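You operate a simulated robot arm through the tools that you are given. There is no shell and no other tool.

The job below is to be done with a simulated robot arm. You get a single attempt, and the scene is never put back.

Task
Bond the earth rail and test it.
Fine: rub off the grey film with the wooden block, slide the lug on, run its nut down with the nut driver; test on EARTH: 0.05 . Put both tools back; the black plug stays out. What is to be rubbed or washed off counts as gone when no trace of it is left.

Only the result counts: the job must be done as asked and must still hold three seconds after the hand-in. Knocking over, shifting, dropping, spilling or breaking anything else fails it.

Robot
A 7-joint arm with a two-finger gripper, fixed in place. Base frame: the origin is at the foot of the arm, x ahead of it, y to its left, z up; the work surface is at about z = 860. Lengths are in mm, angles in rad, forces in N, time in s.
With the tool pointing down near the work surface it reaches from about 300 to 740 mm from the base axis. Its first joint turns from -2.897 to 2.897 rad. Payload 2.94 kg.
The TCP is the grasp point between the finger pads, 30 mm short of the fingertips. In the tool frame z runs along the fingers and y along their closing line. The gripper opens to 138 mm. The gripper's body begins 109 mm behind the TCP.
Orientation is that of the tool frame in the base frame, as a unit quaternion [w, x, y, z]. With the fingers straight down and closing along the base's y, the tool's x points along the base's -x, its y along +y and its z along -z.

Tools
- The arm moves only by the tool jog_arm. Its argument "rows" is a list that holds one entry, the list of rows, each a list of 7 numbers: the shift along the base's x, y, z in mm, then the turn, a rotation vector about the base's x, y, z in rad, then the gripper command, from -1 (shut) to 1 (fully open), values between in proportion. In form: [[[dx, dy, dz, rx, ry, rz, hand], ...]]. A call has 1 to 20 rows; each row is the pose to reach, as a shift and turn from the pose commanded when the call began. Each row takes 0.2 s and may step no farther than 50 mm and 0.15 rad from the row before; otherwise, or with a gripper value out of range, the whole call is refused. Where a pose cannot be reached the arm comes as near as it can. A force on the tool above 40 N (or 10 N above the force at the start of the call, whichever is more), or a blocked arm, ends the call early, and 0.2 s more pass. Each finger halts on what it meets, pressing with about 23 N; the grip force reading is that of the motor and also rises with nothing between the fingers. The clock runs only during rows and for 0.2 s after the last one: add rows that repeat a pose to give the fingers time. The reply holds the time, the measured pose of the TCP, the force on the tool along the base axes, the opening and the grip force, in the units named above and with some noise, with the torque about the TCP (base axes, N m) and any sound that the robot's microphone picked up.
- Cameras (640 x 400 px; columns grow to the right, rows downward): "scene" is fixed at [218.1, -650.9, 1461.6]; the picture's right is [0.96, -0.27, 0.00], its down [-0.09, -0.34, -0.94] and it looks along [0.25, 0.90, -0.35] (base axes); focal length 341 px, centre (320, 200). "wrist" rides on the gripper at [71, 19, -146] in the tool frame; the picture's right is [-0.26, 0.97, 0.00], its down [-0.85, -0.23, -0.48] and it looks along [-0.46, -0.12, 0.88] (tool axes); focal length 280 px, centre (320, 200). There is no depth. A picture from a camera that has moved, and an enlarged one, comes with that camera's place and axes in the base frame and with its lens.
- grab_frame(camera): a new picture of that camera. It takes no simulated time.
- raise_lower(by): slides the trunk up (or, below 0, down) by that many mm; the arm rides with it, the base frame stays. It gives what a move gives, with no picture.
- enlarge(camera, box): a new picture of the part [left, top, right, bottom] of that camera's present view, enlarged. It takes no simulated time.
- finish_job(): hands the job in; it is judged then, once.

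Nothing tells you positions but the pictures and the camera data. Unless the task says otherwise, let go and move clear before handing in.

The tools are called after "Request:" as name(argument=value, ...) on one line, values as JSON. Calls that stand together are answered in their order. jog_arm: Moves the arm, as the interface text tells. Its arguments: {"type":"object","properties":{"rows":{"type":"array","items":{"type":"array","items":{"type":"array","items":{"type":"number"}}}}},"required":["rows"]} The other tools are called the same way: raise_lower (by) slides the trunk up or down; grab_frame (camera) takes a picture; enlarge (camera, box) takes an enlarged picture of a part of a camera's view; finish_job () hands the job in.

At the start:

```text
t: 0.0
ee_pos: [381.8, 203.8, 1286.2]
tcp_rot: [0.0, 0.001, 1.0, -0.001]
wrist_force: [-0.4, -0.1, -0.1]
torque: [0.0, -0.01, 0.03]
gripper_width: 137.9
gripper_force: 0.0
trunk travel left (down, up): [-325.0, 129.0]
```

scene: 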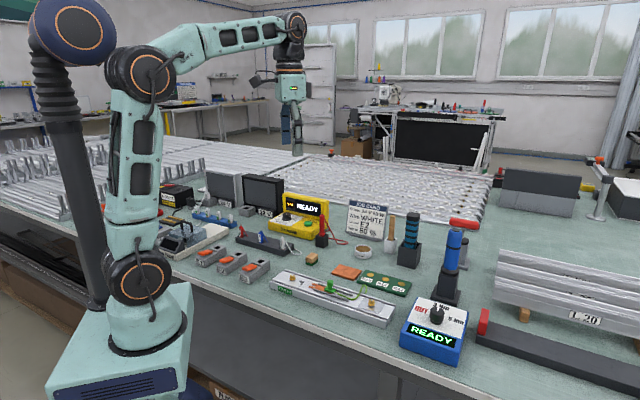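
wrist: 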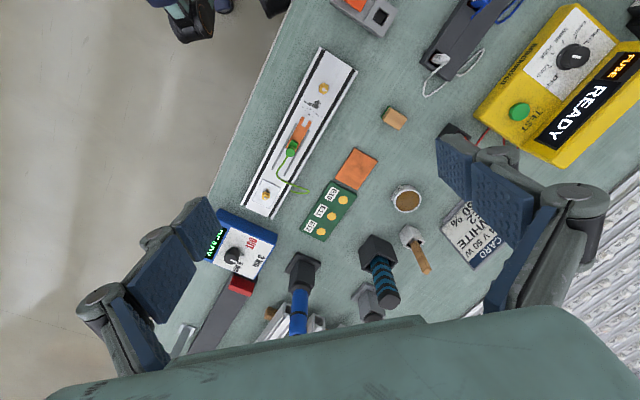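

I see a bench with an earth rail (grey channel with studs and a green lug), a wooden block, tools in holders, and two testers (yellow and blue). First I'll enlarge the views to identify everything.

Request:
enlarge(camera="scene", box=[260, 200, 480, 370])

Request:
enlarge(camera="wrist", box=[200, 30, 440, 260])

Request:
enlarge(camera="scene", box=[150, 170, 400, 310])

Request:
enlarge(camera="wrist", box=[180, 170, 420, 340])

Request:
enlarge(camera="scene", box=[380, 200, 640, 380])

```text
2.35 times, centred on (370, 285) of scene
camera zoom: at [218.1, -650.9, 1461.6], right [0.96, -0.27, 0.0], down [-0.09, -0.34, -0.94], along [0.25, 0.9, -0.35], focal length 803 px, centre (202, 0)
```

zoom: 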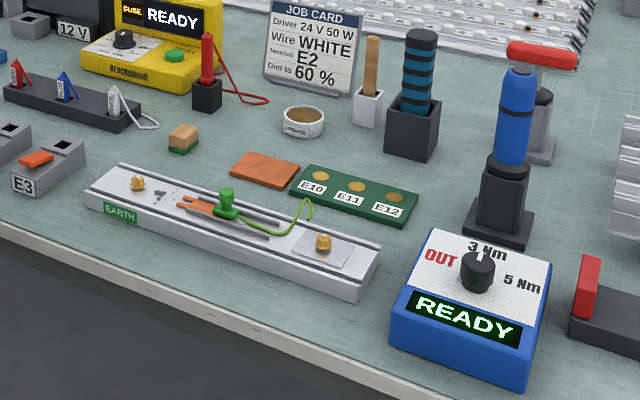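

```text
1.74 times, centred on (320, 145) of wrist
camera zoom: at [310.3, 222.0, 1431.7], right [0.26, 0.97, 0.0], down [0.85, -0.23, 0.48], along [0.46, -0.12, -0.88], focal length 488 px, centre (320, 296)
```

zoom: 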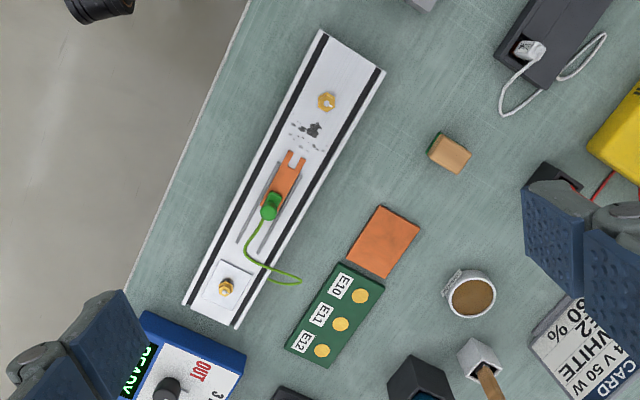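

```text
2.56 times, centred on (275, 240) of scene
camera zoom: at [218.1, -650.9, 1461.6], right [0.96, -0.27, 0.0], down [-0.09, -0.34, -0.94], along [0.25, 0.9, -0.35], focal length 874 px, centre (435, 98)
```

zoom: 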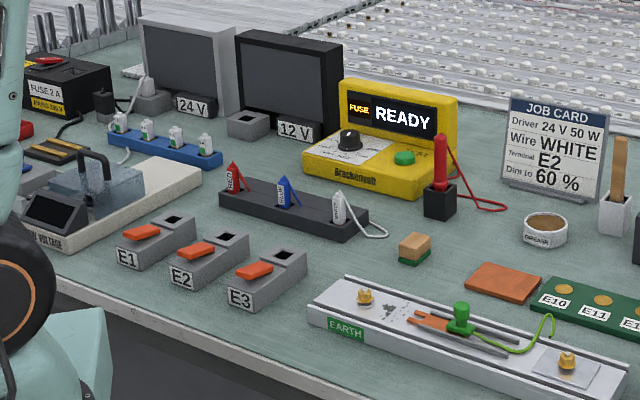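

```text
2.35 times, centred on (300, 255) of wrist
camera zoom: at [310.3, 222.0, 1431.7], right [0.26, 0.97, 0.0], down [0.85, -0.23, 0.48], along [0.46, -0.12, -0.88], focal length 660 px, centre (367, 71)
```

zoom: 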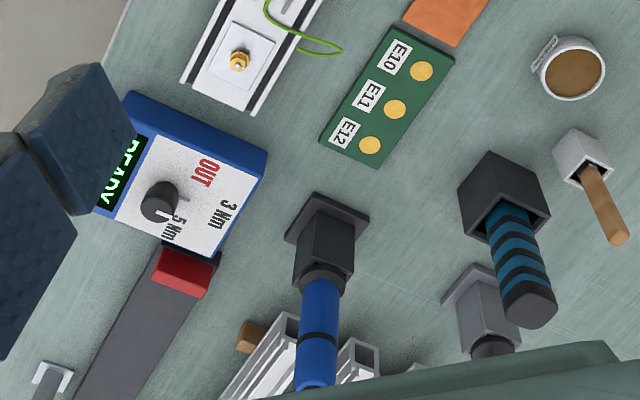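

```text
2.22 times, centred on (510, 290) of scene
camera zoom: at [218.1, -650.9, 1461.6], right [0.96, -0.27, 0.0], down [-0.09, -0.34, -0.94], along [0.25, 0.9, -0.35], focal length 759 px, centre (-102, 0)
```

zoom: 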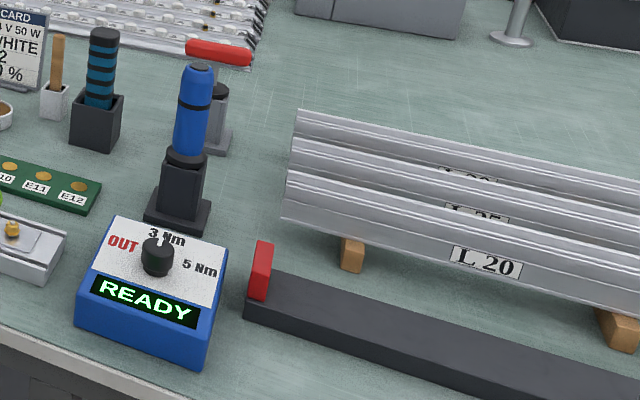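

The earth rail lies front-centre with the left stud, grey film marks and a green-handled copper lug on a slide. I'll move the arm closer for better wrist views, staying high.

Request:
jog_arm(rows=[[[20, -30, -40, 0, 0, 0, 1], [20, -60, -80, 0, 0, 0, 1], [20, -90, -120, 0, 0, 0, 1], [20, -90, -160, 0, 0, 0, 1]]])

Request:
grab_frame(camera="wrist")

```text
refused: row 1 steps farther than a row can; nothing moved
```

```text
taken
camera wrist: at [310.3, 222.0, 1431.7], right [0.26, 0.97, 0.0], down [0.85, -0.23, 0.48], along [0.46, -0.12, -0.88], focal length 280 px, centre (320, 200)
```

wrist: 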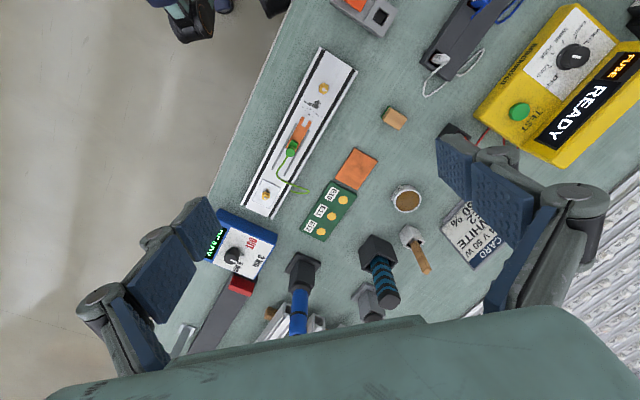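

The move was refused because its first row was longer than 50 mm; I'll use shorter steps towards the rail.

Request:
jog_arm(rows=[[[0, -30, -30, 0, 0, 0, 1], [0, -60, -60, 0, 0, 0, 1], [0, -90, -90, 0, 0, 0, 1], [0, -110, -130, 0, 0, 0, 1], [0, -130, -170, 0, 0, 0, 1]]])

Request:
grab_frame(camera="wrist")

```text
t: 1.2
ee_pos: [380.6, 74.1, 1115.0]
tcp_rot: [0.0, 0.0, 1.0, -0.001]
wrist_force: [-0.6, 0.6, -0.4]
torque: [-0.01, -0.02, 0.02]
gripper_width: 137.8
gripper_force: 0.0
trunk travel left (down, up): [-325.0, 129.0]
```

```text
taken
camera wrist: at [309.7, 92.7, 1261.1], right [0.26, 0.97, 0.0], down [0.85, -0.23, 0.48], along [0.46, -0.12, -0.88], focal length 280 px, centre (320, 200)
```

wrist: 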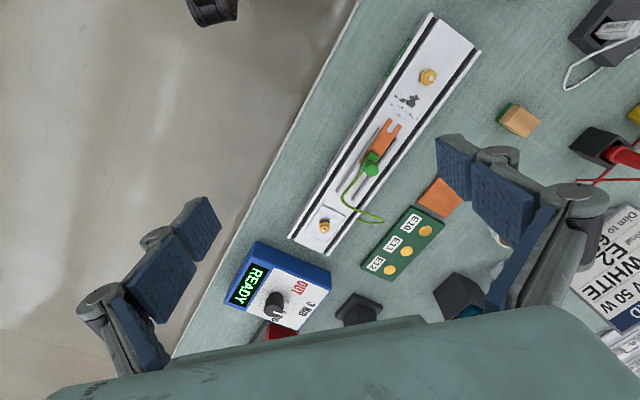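

The rail is now closer in the wrist view. I'll enlarge the rail and box to see details of the lug, nuts and dial.

Request:
enlarge(camera="wrist", box=[330, 40, 490, 150])

Request:
enlarge(camera="wrist", box=[270, 110, 430, 260])

Request:
enlarge(camera="wrist", box=[210, 220, 370, 350])

Request:
enlarge(camera="wrist", box=[480, 60, 640, 200])

```text
3.64 times, centred on (410, 95) of wrist
camera zoom: at [309.7, 92.7, 1261.1], right [0.26, 0.97, 0.0], down [0.85, -0.23, 0.48], along [0.46, -0.12, -0.88], focal length 1020 px, centre (-7, 582)
```

zoom: 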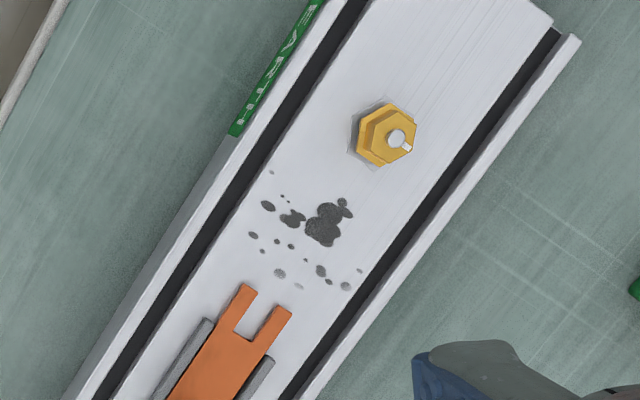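

```text
2.67 times, centred on (350, 185) of wrist
camera zoom: at [309.7, 92.7, 1261.1], right [0.26, 0.97, 0.0], down [0.85, -0.23, 0.48], along [0.46, -0.12, -0.88], focal length 748 px, centre (240, 240)
```

zoom: 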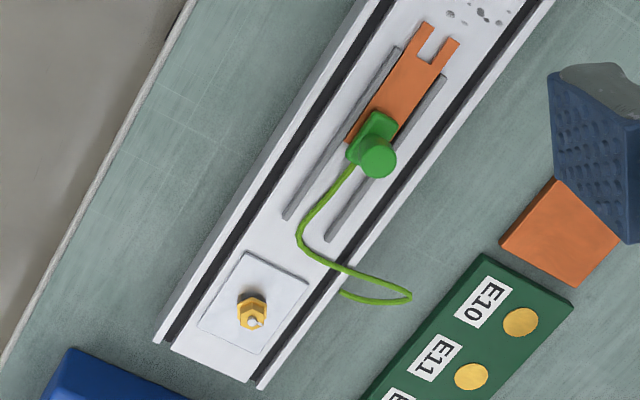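

```text
3.08 times, centred on (290, 285) of wrist
camera zoom: at [309.7, 92.7, 1261.1], right [0.26, 0.97, 0.0], down [0.85, -0.23, 0.48], along [0.46, -0.12, -0.88], focal length 863 px, centre (412, -62)
```

zoom: 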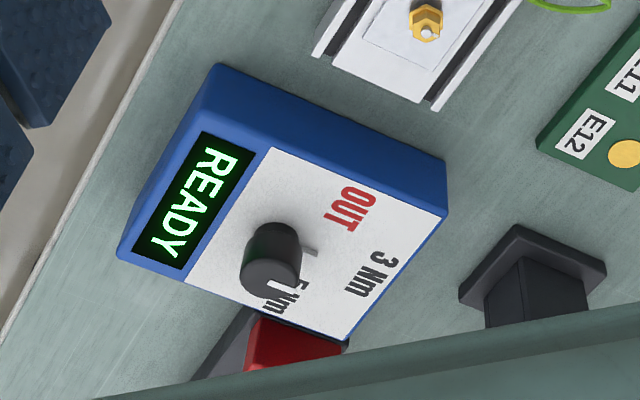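

```text
2.86 times, centred on (560, 130) of wrist
camera zoom: at [309.7, 92.7, 1261.1], right [0.26, 0.97, 0.0], down [0.85, -0.23, 0.48], along [0.46, -0.12, -0.88], focal length 801 px, centre (-366, 400)
```

zoom: 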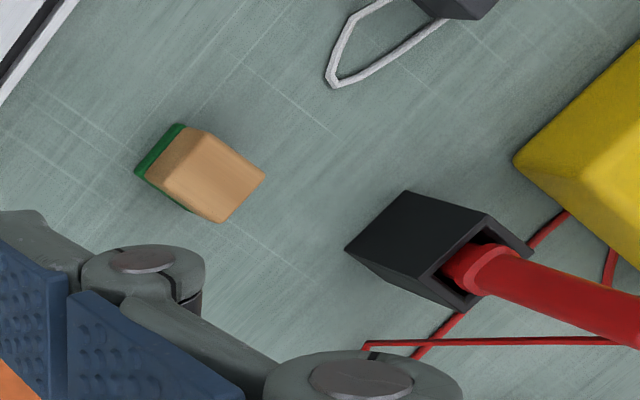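

The wrist view shows the left stud with its nut, the film between stud and lug fork, and the torque box pointer apparently at 3 Nm. Next I'll move over to look at the yellow tester closely.

Request:
jog_arm(rows=[[[0, 40, 20, 0, 0, 0, 1], [-5, 85, 40, 0, 0, 0, 1], [-10, 133, 45, 0, 0, 0, 1], [-15, 181, 45, 0, 0, 0, 1], [-20, 229, 45, 0, 0, 0, 1], [-25, 277, 45, 0, 0, 0, 1], [-30, 325, 45, 0, 0, 0, 1], [-35, 373, 45, 0, 0, 0, 1], [-40, 415, 45, 0, 0, 0, 1]]])

Request:
grab_frame(camera="wrist")

Request:
grab_frame(camera="scene")

```text
t: 3.2
ee_pos: [342.3, 489.1, 1160.6]
tcp_rot: [0.0, 0.0, 1.0, -0.001]
wrist_force: [0.6, 0.4, -0.7]
torque: [-0.01, 0.02, 0.01]
gripper_width: 138.0
gripper_force: 0.0
trunk travel left (down, up): [-325.0, 129.0]
```

```text
taken
camera wrist: at [271.4, 507.6, 1305.9], right [0.26, 0.97, 0.0], down [0.85, -0.23, 0.48], along [0.46, -0.12, -0.88], focal length 280 px, centre (320, 200)
```

wrist: 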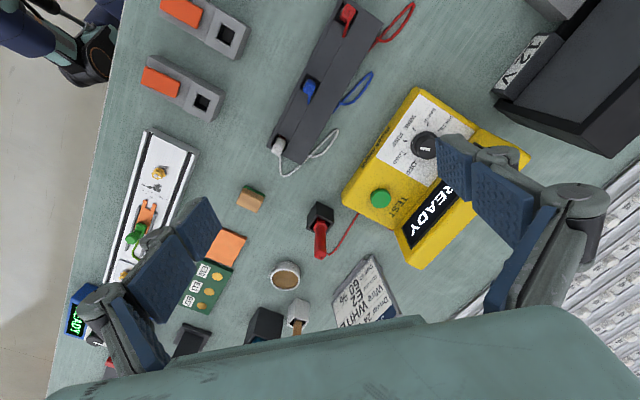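

```text
taken
```

scene: 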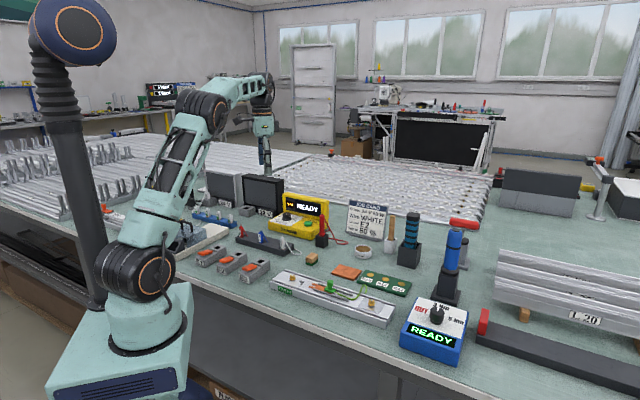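

The tester is at upper right of the wrist view. I'll enlarge its face to read the knob positions.

Request:
enlarge(camera="wrist", box=[340, 80, 480, 210])

Request:
enlarge(camera="scene", box=[260, 185, 350, 250])

Request:
enlarge(camera="scene", box=[100, 160, 260, 260])

Request:
enlarge(camera="wrist", box=[220, 160, 380, 260])

```text
3.08 times, centred on (410, 145) of wrist
camera zoom: at [271.4, 507.6, 1305.9], right [0.26, 0.97, 0.0], down [0.85, -0.23, 0.48], along [0.46, -0.12, -0.88], focal length 863 px, centre (43, 369)
```

zoom: 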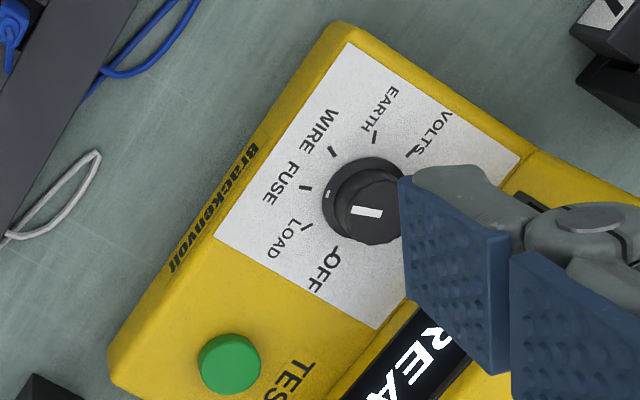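

```text
6.15 times, centred on (305, 218) of scene
camera zoom: at [218.1, -650.9, 1461.6], right [0.96, -0.27, 0.0], down [-0.09, -0.34, -0.94], along [0.25, 0.9, -0.35], focal length 2101 px, centre (412, 92)
```

zoom: 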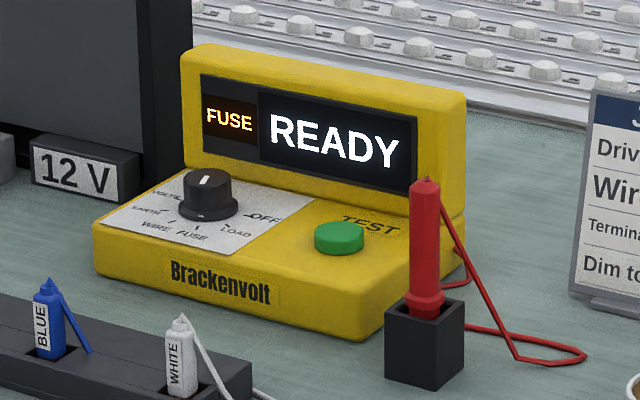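

```text
4.00 times, centred on (180, 210) of scene
camera zoom: at [218.1, -650.9, 1461.6], right [0.96, -0.27, 0.0], down [-0.09, -0.34, -0.94], along [0.25, 0.9, -0.35], focal length 1366 px, centre (880, 160)
```

zoom: 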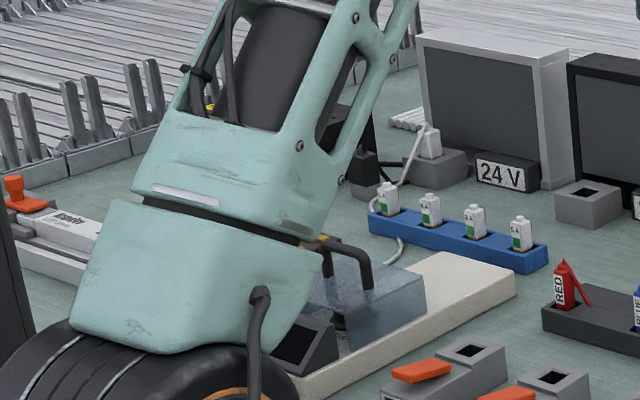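

```text
4.00 times, centred on (300, 210) of wrist
camera zoom: at [271.4, 507.6, 1305.9], right [0.26, 0.97, 0.0], down [0.85, -0.23, 0.48], along [0.46, -0.12, -0.88], focal length 1122 px, centre (400, 160)
```

zoom: 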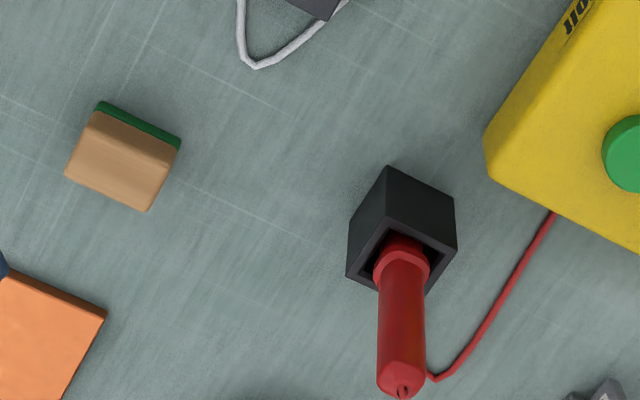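

The tester knob points at FUSE; EARTH is two clicks further clockwise. Next I'll look at the tools in their stands on the far right.

Request:
jog_arm(rows=[[[10, -40, 25, 0, 0, 0, 1], [25, -80, 50, 0, 0, 0, 1], [40, -120, 70, 0, 0, 0, 1], [55, -160, 90, 0, 0, 0, 1], [70, -200, 90, 0, 0, 0, 1], [85, -240, 90, 0, 0, 0, 1], [100, -280, 90, 0, 0, 0, 1], [115, -320, 90, 0, 0, 0, 1], [130, -360, 90, 0, 0, 0, 1], [140, -390, 90, 0, 0, 0, 1]]])

Request:
grab_frame(camera="wrist")

```text
t: 5.4
ee_pos: [481.4, 97.7, 1251.3]
tcp_rot: [0.0, -0.001, 1.0, -0.001]
wrist_force: [-0.7, 0.3, 1.2]
torque: [-0.03, 0.01, -0.01]
gripper_width: 138.1
gripper_force: 0.1
trunk travel left (down, up): [-325.0, 129.0]
```

```text
taken
camera wrist: at [410.5, 116.2, 1397.1], right [0.26, 0.97, 0.0], down [0.85, -0.23, 0.48], along [0.46, -0.12, -0.88], focal length 280 px, centre (320, 200)
```

wrist: 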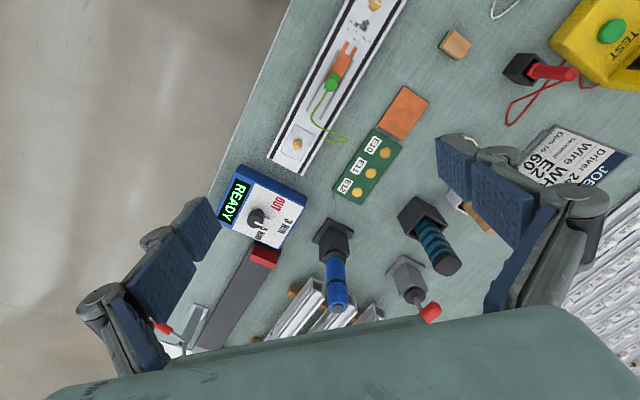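

Request:
enlarge(camera="wrist", box=[290, 180, 490, 330])

Request:
enlarge(camera="scene", box=[380, 200, 490, 310])

Request:
enlarge(camera="wrist", box=[210, 150, 320, 260])

Request:
enlarge(camera="scene", box=[395, 285, 475, 370])

```text
2.67 times, centred on (390, 255) of wrist
camera zoom: at [410.5, 116.2, 1397.1], right [0.26, 0.97, 0.0], down [0.85, -0.23, 0.48], along [0.46, -0.12, -0.88], focal length 748 px, centre (133, 53)
```

zoom: 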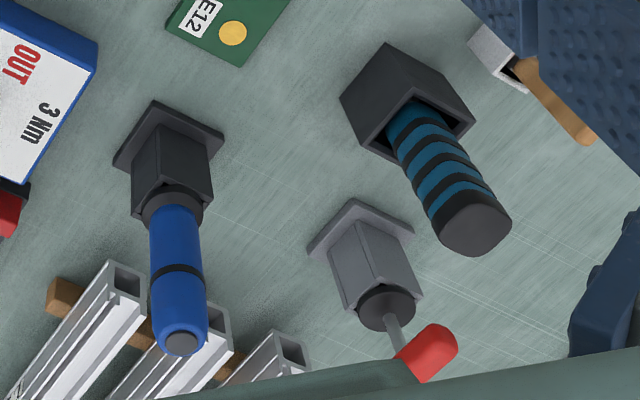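

```text
3.64 times, centred on (435, 255) of scene
camera zoom: at [218.1, -650.9, 1461.6], right [0.96, -0.27, 0.0], down [-0.09, -0.34, -0.94], along [0.25, 0.9, -0.35], focal length 1242 px, centre (-98, 0)
```

zoom: 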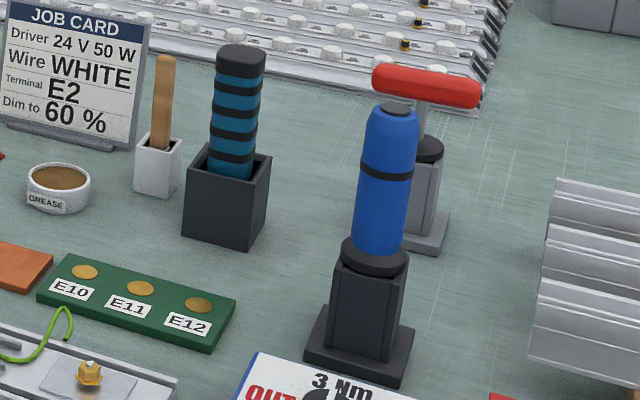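

```text
3.64 times, centred on (265, 205) of wrist
camera zoom: at [410.5, 116.2, 1397.1], right [0.26, 0.97, 0.0], down [0.85, -0.23, 0.48], along [0.46, -0.12, -0.88], focal length 1020 px, centre (520, 182)
```

zoom: 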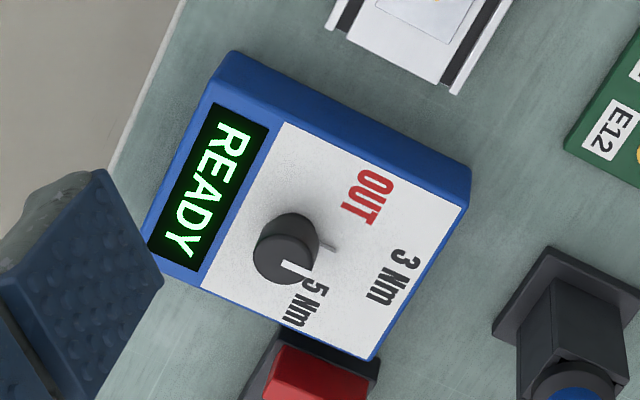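

```text
4.71 times, centred on (435, 328) of scene
camera zoom: at [218.1, -650.9, 1461.6], right [0.96, -0.27, 0.0], down [-0.09, -0.34, -0.94], along [0.25, 0.9, -0.35], focal length 1607 px, centre (-221, -400)
```

zoom: 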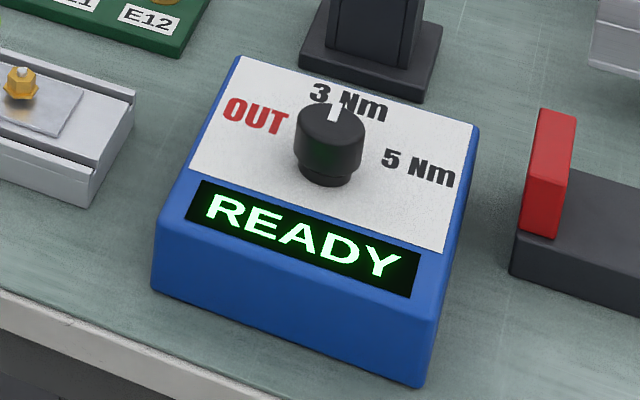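

The blue driver (paired with the blue torque box, set to 3 Nm) looks like the nut driver; I'll confirm by its socket later. Now I'll turn the hand 45° to line up with the rail and take a close look at rail and film.

Request:
jog_arm(rows=[[[-13, 20, -30, 0, 0, -0.13, 1], [-26, 40, -65, 0, 0, -0.26, 1], [-40, 60, -100, 0, 0, -0.39, 1], [-53, 80, -135, 0, 0, -0.52, 1], [-66, 100, -165, 0, 0, -0.65, 1], [-81, 122, -200, 0, 0, -0.785, 1]]])

Request:
grab_frame(camera="wrist")

```text
t: 6.8
ee_pos: [399.9, 221.3, 1050.0]
tcp_rot: [-0.001, 0.383, 0.924, 0.0]
wrist_force: [0.4, -0.6, -0.1]
torque: [0.03, 0.04, -0.04]
gripper_width: 137.8
gripper_force: 0.2
trunk travel left (down, up): [-325.0, 129.0]
```

```text
taken
camera wrist: at [362.7, 284.1, 1196.3], right [0.87, 0.5, 0.0], down [0.44, -0.76, 0.48], along [0.24, -0.41, -0.88], focal length 280 px, centre (320, 200)
```

wrist: 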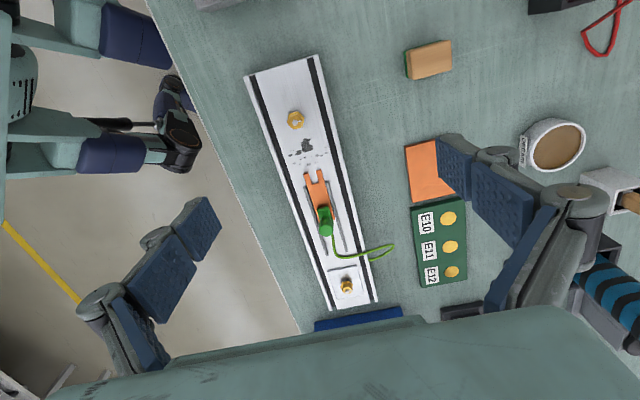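

Request:
enlarge(camera="wrist", box=[240, 45, 380, 190])

Request:
enlarge(camera="wrist", box=[270, 160, 410, 320])

Request:
enlarge(camera="wrist", box=[390, 25, 470, 95])

Request:
enlarge(camera="scene", box=[265, 245, 405, 335])

```text
2.76 times, centred on (310, 118) of wrist
camera zoom: at [362.7, 284.1, 1196.3], right [0.87, 0.5, 0.0], down [0.44, -0.76, 0.48], along [0.24, -0.41, -0.88], focal length 774 px, centre (348, 428)
```

zoom: 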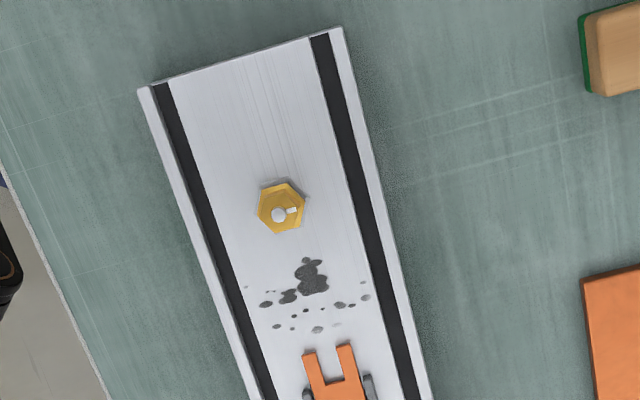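

```text
2.50 times, centred on (340, 240) of wrist
camera zoom: at [362.7, 284.1, 1196.3], right [0.87, 0.5, 0.0], down [0.44, -0.76, 0.48], along [0.24, -0.41, -0.88], focal length 701 px, centre (270, 100)
```

zoom: 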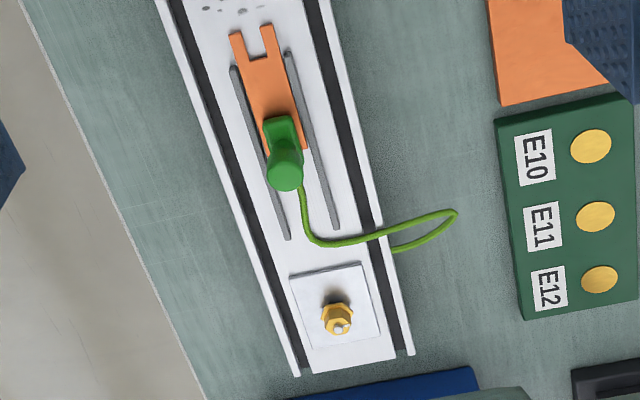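

```text
5.71 times, centred on (430, 60) of wrist
camera zoom: at [362.7, 284.1, 1196.3], right [0.87, 0.5, 0.0], down [0.44, -0.76, 0.48], along [0.24, -0.41, -0.88], focal length 1602 px, centre (-309, 1000)
```

zoom: 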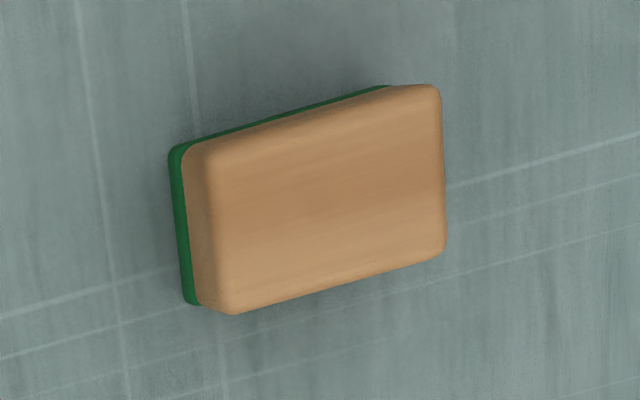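

```text
4.44 times, centred on (335, 290) of scene
camera zoom: at [218.1, -650.9, 1461.6], right [0.96, -0.27, 0.0], down [-0.09, -0.34, -0.94], along [0.25, 0.9, -0.35], focal length 1518 px, centre (253, -200)
```

zoom: 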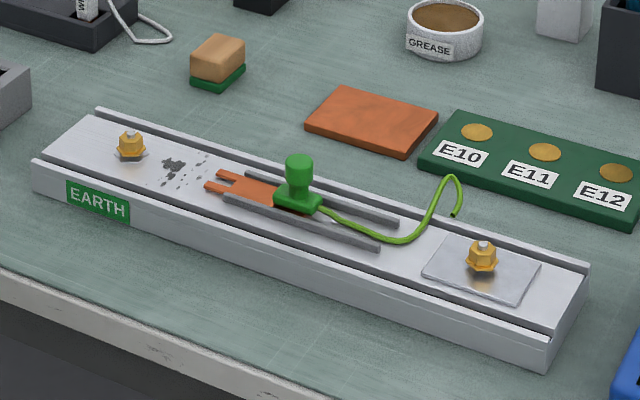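

The block lies parallel to the rail with its green pad down, about 38×27 mm around (462, 330). I'll go above it with the fingers closing along its long side and check the alignment.

Request:
jog_arm(rows=[[[20, 35, -10, 0, 0, 0, 0.4], [41, 72, -20, 0, 0, 0, 0.0], [62, 109, -40, 0, 0, 0, -0.1], [62, 109, -80, 0, 0, 0, -0.1]]])

Request:
grab_frame(camera="wrist")

Request:
grab_frame(camera="scene")

```text
t: 7.8
ee_pos: [460.7, 331.2, 969.5]
tcp_rot: [0.0, 0.383, 0.924, 0.0]
wrist_force: [0.4, 1.0, -0.1]
torque: [-0.06, 0.02, 0.01]
gripper_width: 62.0
gripper_force: 0.1
trunk travel left (down, up): [-325.0, 129.0]
```

```text
taken
camera wrist: at [424.5, 393.9, 1115.9], right [0.87, 0.5, 0.0], down [0.44, -0.76, 0.48], along [0.24, -0.41, -0.88], focal length 280 px, centre (320, 200)
```

wrist: 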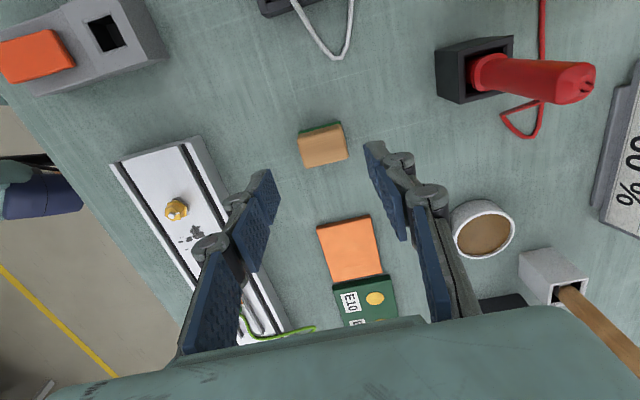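

```text
taken
```

scene: 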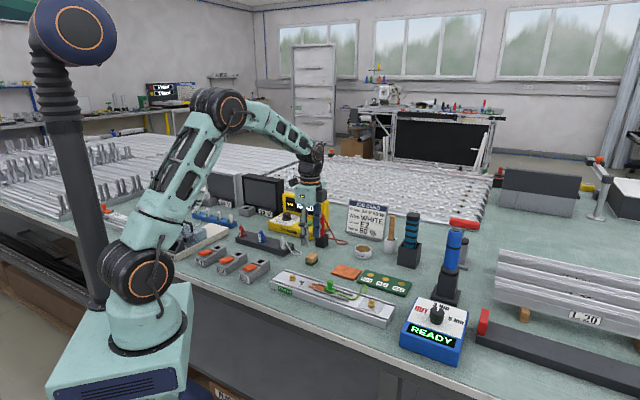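

Request:
enlarge(camera="wrist", box=[280, 110, 370, 180])

```text
5.71 times, centred on (325, 145) of wrist
camera zoom: at [424.5, 393.9, 1115.9], right [0.87, 0.5, 0.0], down [0.44, -0.76, 0.48], along [0.24, -0.41, -0.88], focal length 1602 px, centre (291, 514)
```

zoom: 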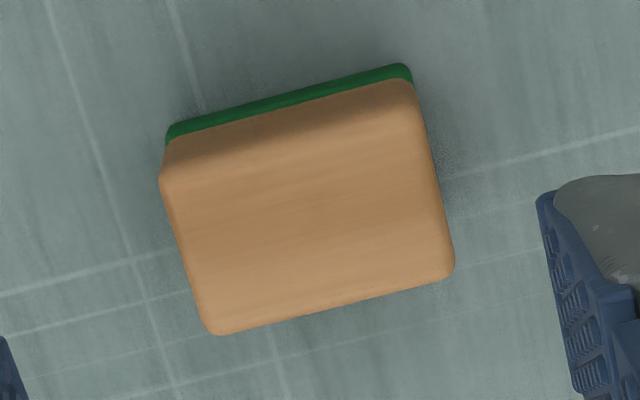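

The block top is centred at about (464, 331) with its top near z = 890. I'll lower, close on it and lift it slightly.

Request:
jog_arm(rows=[[[2.5, 0.5, -35, 0, 0, 0, -0.1], [2.5, 0.5, -74, 0, 0, 0, -0.1], [2.5, 0.5, -74, 0, 0, 0, -0.1], [2.5, 0.5, -74, 0, 0, 0, -1], [2.5, 0.5, -74, 0, 0, 0, -1], [2.5, 0.5, -74, 0, 0, 0, -1], [2.5, 0.5, -74, 0, 0, 0, -1]]])

Request:
grab_frame(camera="wrist")

```text
t: 9.4
ee_pos: [463.6, 330.2, 897.3]
tcp_rot: [0.0, 0.382, 0.924, 0.0]
wrist_force: [1.3, 0.1, -0.1]
torque: [0.0, -0.02, -0.01]
gripper_width: 39.0
gripper_force: 22.9
trunk travel left (down, up): [-325.0, 129.0]
```

```text
taken
camera wrist: at [427.5, 393.0, 1042.7], right [0.87, 0.5, 0.0], down [0.44, -0.76, 0.48], along [0.24, -0.41, -0.88], focal length 280 px, centre (320, 200)
```

wrist: 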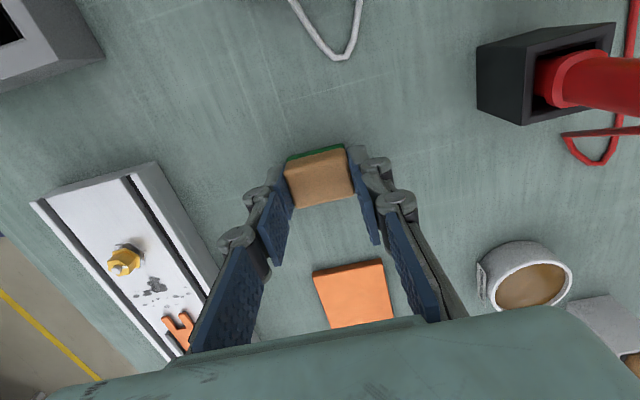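

The block is held (39 mm wide). I'll lift it and carry it above the film, between the stud nut and the lug fork.

Request:
jog_arm(rows=[[[0, 0, 40, 0, 0, 0, -1], [0, 0, 70, 0, 0, 0, -1], [-16, -36, 70, 0, 0, 0, -1], [-32, -73, 70, 0, 0, 0, -1], [-48, -110, 70, 0, 0, 0, -1], [-63, -145, 70, 0, 0, 0, -1], [-63, -145, 40, 0, 0, 0, -1]]])

Request:
grab_frame(camera="wrist")

Request:
enlarge(camera="scene", box=[255, 215, 395, 315])

```text
t: 11.0
ee_pos: [401.3, 185.0, 937.8]
tcp_rot: [0.001, 0.382, 0.924, 0.0]
wrist_force: [-0.6, 0.0, -0.1]
torque: [0.05, -0.01, -0.01]
gripper_width: 38.8
gripper_force: 23.3
trunk travel left (down, up): [-325.0, 129.0]
```

```text
taken
camera wrist: at [364.7, 247.9, 1082.7], right [0.87, 0.5, 0.0], down [0.44, -0.76, 0.48], along [0.24, -0.41, -0.88], focal length 280 px, centre (320, 200)
```

wrist: 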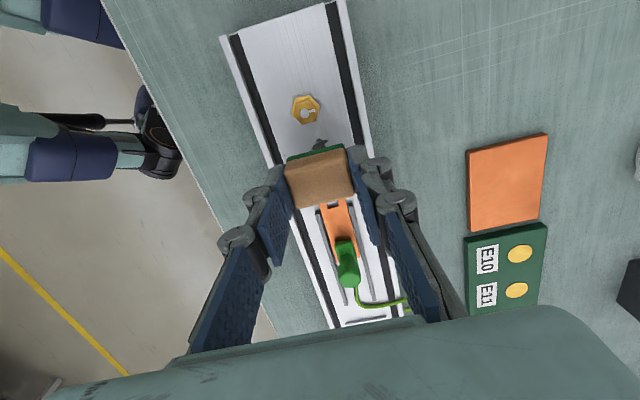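

```text
4.00 times, centred on (325, 265) of scene
camera zoom: at [218.1, -650.9, 1461.6], right [0.96, -0.27, 0.0], down [-0.09, -0.34, -0.94], along [0.25, 0.9, -0.35], focal length 1366 px, centre (300, -60)
```

zoom: 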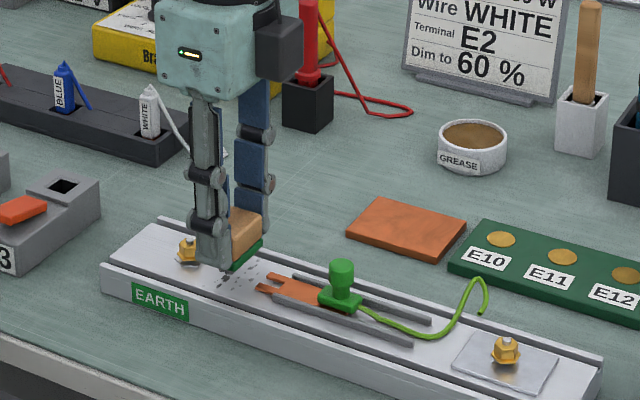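

The pad hangs roughly 18 mm above the film. I'll lower carefully and watch the force for contact.

Request:
jog_arm(rows=[[[0, 0, -8, 0, 0, 0, -1], [0, 0, -12, 0, 0, 0, -1], [0, 0, -15, 0, 0, 0, -1]]])

```text
t: 11.8
ee_pos: [402.9, 185.1, 922.2]
tcp_rot: [0.0, 0.382, 0.924, 0.0]
wrist_force: [-0.8, 0.4, 0.1]
torque: [0.02, 0.01, 0.01]
gripper_width: 38.9
gripper_force: 23.2
trunk travel left (down, up): [-325.0, 129.0]
```

Request:
jog_arm(rows=[[[0, 0, -2, 0, 0, 0, -1], [0, 0, -3, 0, 0, 0, -1]]])

Request:
enlarge(camera="scene", box=[275, 250, 365, 310])

```text
t: 12.4
ee_pos: [401.7, 185.4, 920.9]
tcp_rot: [0.001, 0.382, 0.924, 0.001]
wrist_force: [-2.1, 1.2, 13.4]
torque: [-0.03, 0.12, 0.02]
gripper_width: 38.6
gripper_force: 23.0
trunk travel left (down, up): [-325.0, 129.0]
```

```text
6.67 times, centred on (320, 280) of scene
camera zoom: at [218.1, -650.9, 1461.6], right [0.96, -0.27, 0.0], down [-0.09, -0.34, -0.94], along [0.25, 0.9, -0.35], focal length 2276 px, centre (320, -333)
```

zoom: 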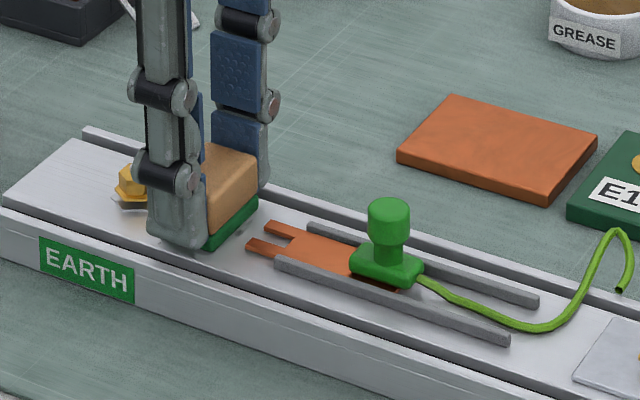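

Contact at about 13 N, pad flat on the rail. I'll rub over the whole film patch, staying clear of nut and fork.

Request:
jog_arm(rows=[[[8.5, 8.5, 0, 0, 0, 0, -1], [0, 0, 0, 0, 0, 0, -1], [-7.8, -7.8, 0, 0, 0, 0, -1], [0, 0, 0, 0, 0, 0, -1], [5.7, -5.7, 0, 0, 0, 0, -1], [14.1, 2.8, 0, 0, 0, 0, -1], [5.7, -5.7, 0, 0, 0, 0, -1], [-2.1, -13.4, 0, 0, 0, 0, -1], [5.7, -5.7, 0, 0, 0, 0, -1], [0, 0, 0, 0, 0, 0, -1], [-5.0, 5.0, 0, 0, 0, 0, -1], [3.5, 13.5, 0, 0, 0, 0, -1], [-5.0, 5.0, 0, 0, 0, 0, -1], [-12.8, -2.8, 0, 0, 0, 0, -1], [-5.0, 5.0, 0, 0, 0, 0, -1], [0, 0, 0, 0, 0, 0, -1]]])

```text
t: 15.8
ee_pos: [401.9, 185.8, 918.9]
tcp_rot: [0.0, 0.383, 0.924, 0.0]
wrist_force: [-1.3, 1.7, 5.7]
torque: [0.03, 0.07, 0.0]
gripper_width: 38.9
gripper_force: 23.4
trunk travel left (down, up): [-325.0, 129.0]
```

I'll lift the block and check what remains of the film.

Request:
jog_arm(rows=[[[0, 0, 40, 0, 0, 0, -1], [28, -28, 70, 0, 0, 0, -1], [28, -28, 70, 0, 0, 0, -1]]])

Request:
enlarge(camera="wrist", box=[240, 60, 400, 180])

Request:
enlarge(camera="scene", box=[275, 255, 355, 305])

```text
t: 16.6
ee_pos: [429.3, 156.6, 989.3]
tcp_rot: [0.001, 0.382, 0.924, 0.0]
wrist_force: [-0.3, -1.1, 0.1]
torque: [0.0, 0.0, -0.02]
gripper_width: 38.6
gripper_force: 23.0
trunk travel left (down, up): [-325.0, 129.0]
```

```text
3.33 times, centred on (320, 120) of wrist
camera zoom: at [392.9, 220.4, 1135.8], right [0.87, 0.5, 0.0], down [0.44, -0.76, 0.48], along [0.24, -0.41, -0.88], focal length 935 px, centre (320, 467)
```

zoom: 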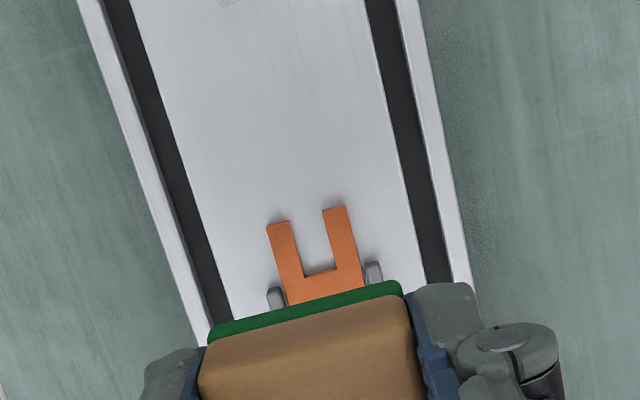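

```text
8.00 times, centred on (315, 280) of scene
camera zoom: at [218.1, -650.9, 1461.6], right [0.96, -0.27, 0.0], down [-0.09, -0.34, -0.94], along [0.25, 0.9, -0.35], focal length 2732 px, centre (360, -440)
```

zoom: 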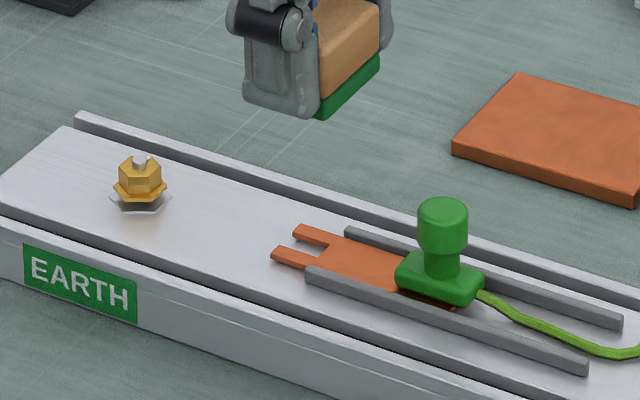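

The film looks gone; I'll check the strip near the nut too for any faint traces.

Request:
enlarge(camera="wrist", box=[250, 10, 360, 90])

Request:
enlarge(camera="wrist", box=[265, 60, 365, 150])

```text
5.00 times, centred on (305, 50) of wrist
camera zoom: at [392.9, 220.4, 1135.8], right [0.87, 0.5, 0.0], down [0.44, -0.76, 0.48], along [0.24, -0.41, -0.88], focal length 1402 px, centre (395, 950)
```

zoom: 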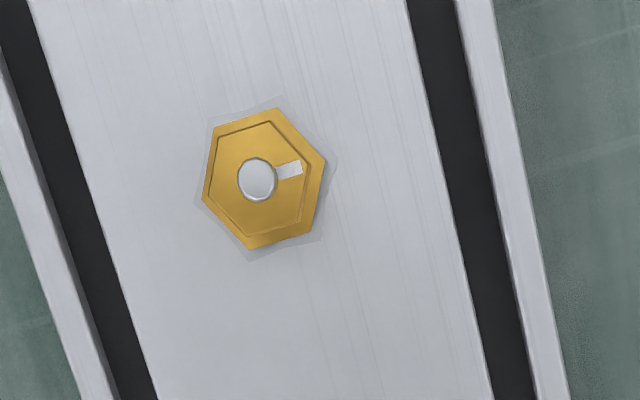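

```text
4.44 times, centred on (315, 105) of wrist
camera zoom: at [392.9, 220.4, 1135.8], right [0.87, 0.5, 0.0], down [0.44, -0.76, 0.48], along [0.24, -0.41, -0.88], focal length 1246 px, centre (342, 622)
```

zoom: 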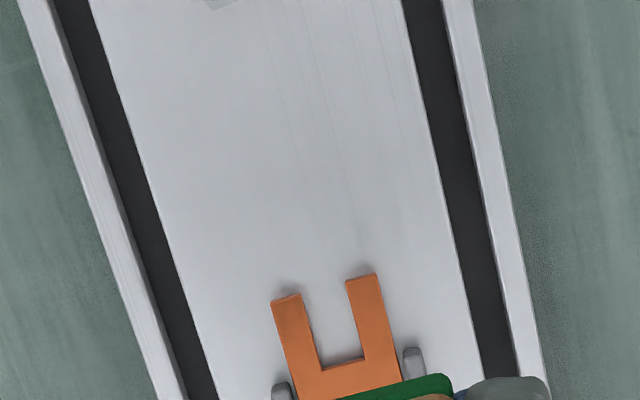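

No trace is visible. As insurance I'll do one more light pass with in-between strokes before putting the block back.

Request:
jog_arm(rows=[[[-28, 28, -30, 0, 0, 0, -1], [-28, 28, -64, 0, 0, 0, -1], [-28, 28, -71, 0, 0, 0, -1], [-22.3, 22.3, -71, 0, 0, 0, -1], [-13.8, 30.8, -71, 0, 0, 0, -1], [-22.3, 22.3, -71, 0, 0, 0, -1], [-30.1, 14.5, -71, 0, 0, 0, -1], [-25.1, 25.1, -71, 0, 0, 0, -1], [-16.6, 33.6, -71, 0, 0, 0, -1], [-25.1, 25.1, -71, 0, 0, 0, -1], [-32.9, 17.3, -71, 0, 0, 0, -1], [-33.0, 33.0, -71, 0, 0, 0, -1], [-24.5, 41.5, -71, 0, 0, 0, -1], [-33.0, 33.0, -71, 0, 0, 0, -1], [-40.8, 25.2, -71, 0, 0, 0, -1], [-28, 28, -71, 0, 0, 0, -1], [-28, 28, -40, 0, 0, 0, -1], [0, 0, 0, 0, 0, 0, -1]]])

Request:
enlarge(camera="wrist", box=[265, 60, 365, 150])

Request:
grab_frame(camera="wrist")

```text
refused: row 18 steps farther than a row can; nothing moved
```

```text
4.44 times, centred on (315, 105) of wrist
camera zoom: at [392.9, 220.4, 1135.8], right [0.87, 0.5, 0.0], down [0.44, -0.76, 0.48], along [0.24, -0.41, -0.88], focal length 1246 px, centre (342, 622)
```

zoom: 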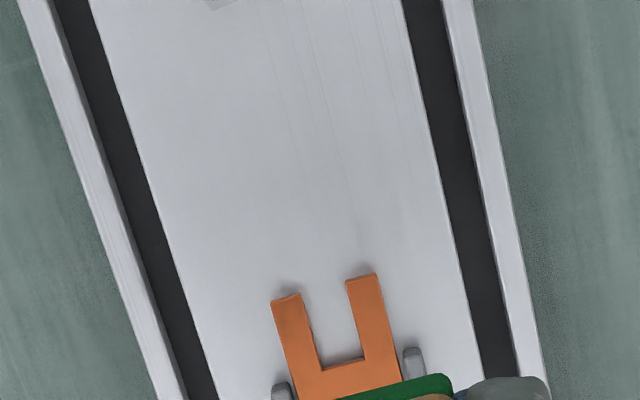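

```text
taken
camera wrist: at [392.9, 220.4, 1135.8], right [0.87, 0.5, 0.0], down [0.44, -0.76, 0.48], along [0.24, -0.41, -0.88], focal length 280 px, centre (320, 200)
```

wrist: 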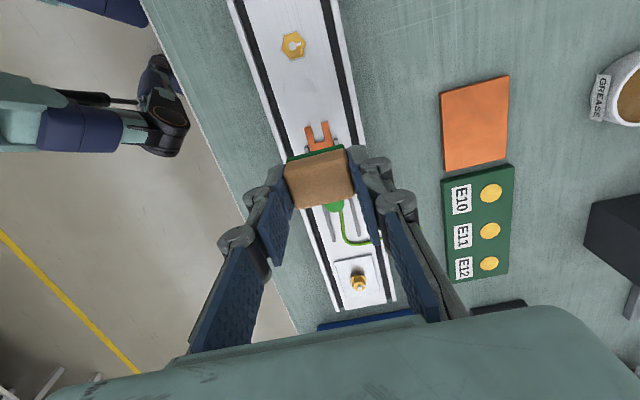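

The call was refused for a too-long last step; I'll repeat it with the last move split.

Request:
jog_arm(rows=[[[-28, 28, -28, 0, 0, 0, -1], [-28, 28, -64, 0, 0, 0, -1], [-28, 28, -71, 0, 0, 0, -1], [-22.3, 22.3, -71, 0, 0, 0, -1], [-13.8, 30.8, -71, 0, 0, 0, -1], [-22.3, 22.3, -71, 0, 0, 0, -1], [-30.1, 14.5, -71, 0, 0, 0, -1], [-25.1, 25.1, -71, 0, 0, 0, -1], [-16.6, 33.6, -71, 0, 0, 0, -1], [-25.1, 25.1, -71, 0, 0, 0, -1], [-32.9, 17.3, -71, 0, 0, 0, -1], [-33.0, 33.0, -71, 0, 0, 0, -1], [-24.5, 41.5, -71, 0, 0, 0, -1], [-33.0, 33.0, -71, 0, 0, 0, -1], [-40.8, 25.2, -71, 0, 0, 0, -1], [-28, 28, -71, 0, 0, 0, -1], [-28, 28, -40, 0, 0, 0, -1], [-14, 14, -10, 0, 0, 0, -1], [0, 0, 0, 0, 0, 0, -1]]])

Request:
grab_frame(camera="wrist")

```text
t: 20.6
ee_pos: [429.8, 156.4, 989.1]
tcp_rot: [0.001, 0.383, 0.924, 0.0]
wrist_force: [-0.4, 0.9, -0.4]
torque: [-0.01, 0.03, -0.01]
gripper_width: 39.0
gripper_force: 22.6
trunk travel left (down, up): [-325.0, 129.0]
```

```text
taken
camera wrist: at [393.7, 219.9, 1134.8], right [0.87, 0.5, 0.0], down [0.44, -0.76, 0.48], along [0.24, -0.41, -0.88], focal length 280 px, centre (320, 200)
```

wrist: 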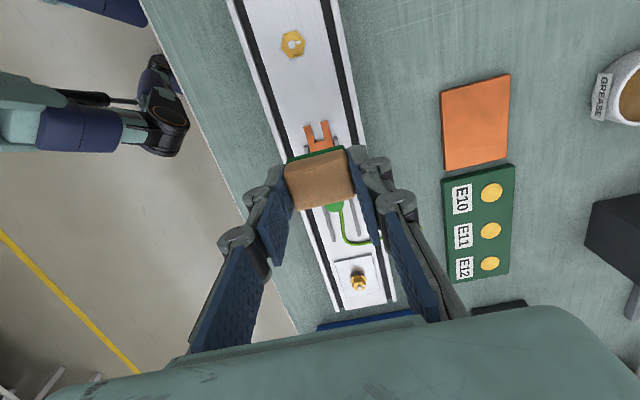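

The strip is clean. Now I'll put the block back in its original spot at (464, 331).

Request:
jog_arm(rows=[[[8, 43, 0, 0, 0, 0, -1], [17, 87, 0, 0, 0, 0, -1], [26, 130, 0, 0, 0, 0, -1], [35, 173, 0, 0, 0, 0, -1], [35, 173, -40, 0, 0, 0, -1], [35, 173, -75, 0, 0, 0, -1], [35, 173, -88, 0, 0, 0, -1], [35, 173, -88, 0, 0, 0, -1]]])

```text
t: 22.4
ee_pos: [465.6, 330.9, 899.0]
tcp_rot: [0.0, 0.382, 0.924, 0.0]
wrist_force: [0.8, -0.2, -0.2]
torque: [0.0, -0.01, -0.03]
gripper_width: 38.8
gripper_force: 22.7
trunk travel left (down, up): [-325.0, 129.0]
```

Request:
jog_arm(rows=[[[0, 0, -2, 0, 0, 0, -1], [0, 0, -3.5, 0, 0, 0, -1]]])

```text
t: 23.0
ee_pos: [465.8, 330.2, 897.5]
tcp_rot: [0.0, 0.383, 0.924, 0.0]
wrist_force: [-0.1, 0.0, -0.2]
torque: [0.0, -0.03, 0.0]
gripper_width: 38.9
gripper_force: 22.7
trunk travel left (down, up): [-325.0, 129.0]
```

Request:
jog_arm(rows=[[[0, 0, -1, 0, 0, 0, -1], [0, 0, -1.5, 0, 0, 0, -1]]])

```text
t: 23.6
ee_pos: [464.7, 330.1, 895.9]
tcp_rot: [0.001, 0.382, 0.924, 0.0]
wrist_force: [0.3, 0.3, 0.2]
torque: [0.02, 0.01, 0.0]
gripper_width: 38.7
gripper_force: 22.4
trunk travel left (down, up): [-325.0, 129.0]
```

Not yet touching; another millimetre down.

Request:
jog_arm(rows=[[[0, 0, -1, 0, 0, 0, -1], [0, 0, -1, 0, 0, 0, -1]]])

Request:
enlarge(camera="scene", box=[285, 235, 345, 275])

```text
t: 24.2
ee_pos: [465.6, 329.1, 894.4]
tcp_rot: [0.0, 0.382, 0.924, 0.0]
wrist_force: [-0.3, -0.5, -0.8]
torque: [0.02, -0.02, 0.0]
gripper_width: 38.9
gripper_force: 22.9
trunk travel left (down, up): [-325.0, 129.0]
```

```text
10.00 times, centred on (315, 255) of scene
camera zoom: at [218.1, -650.9, 1461.6], right [0.96, -0.27, 0.0], down [-0.09, -0.34, -0.94], along [0.25, 0.9, -0.35], focal length 3414 px, centre (370, -350)
```

zoom: 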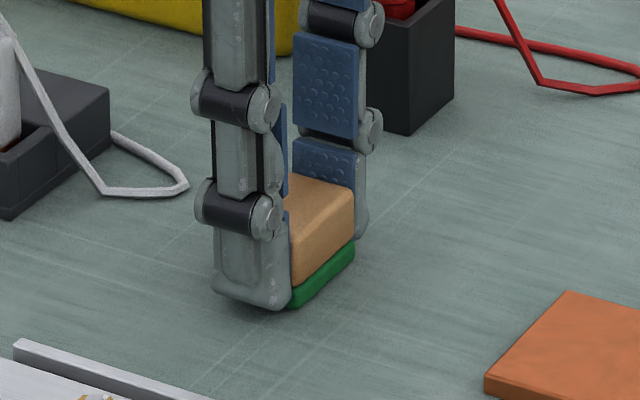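

Request:
jog_arm(rows=[[[0, 0, -0.7, 0, 0, 0, -1], [0, 0, -1.2, 0, 0, 0, -1]]])

```text
t: 24.8
ee_pos: [465.0, 329.4, 893.6]
tcp_rot: [0.0, 0.382, 0.924, 0.0]
wrist_force: [0.2, 0.2, 1.7]
torque: [0.01, 0.03, 0.01]
gripper_width: 38.9
gripper_force: 22.7
trunk travel left (down, up): [-325.0, 129.0]
```

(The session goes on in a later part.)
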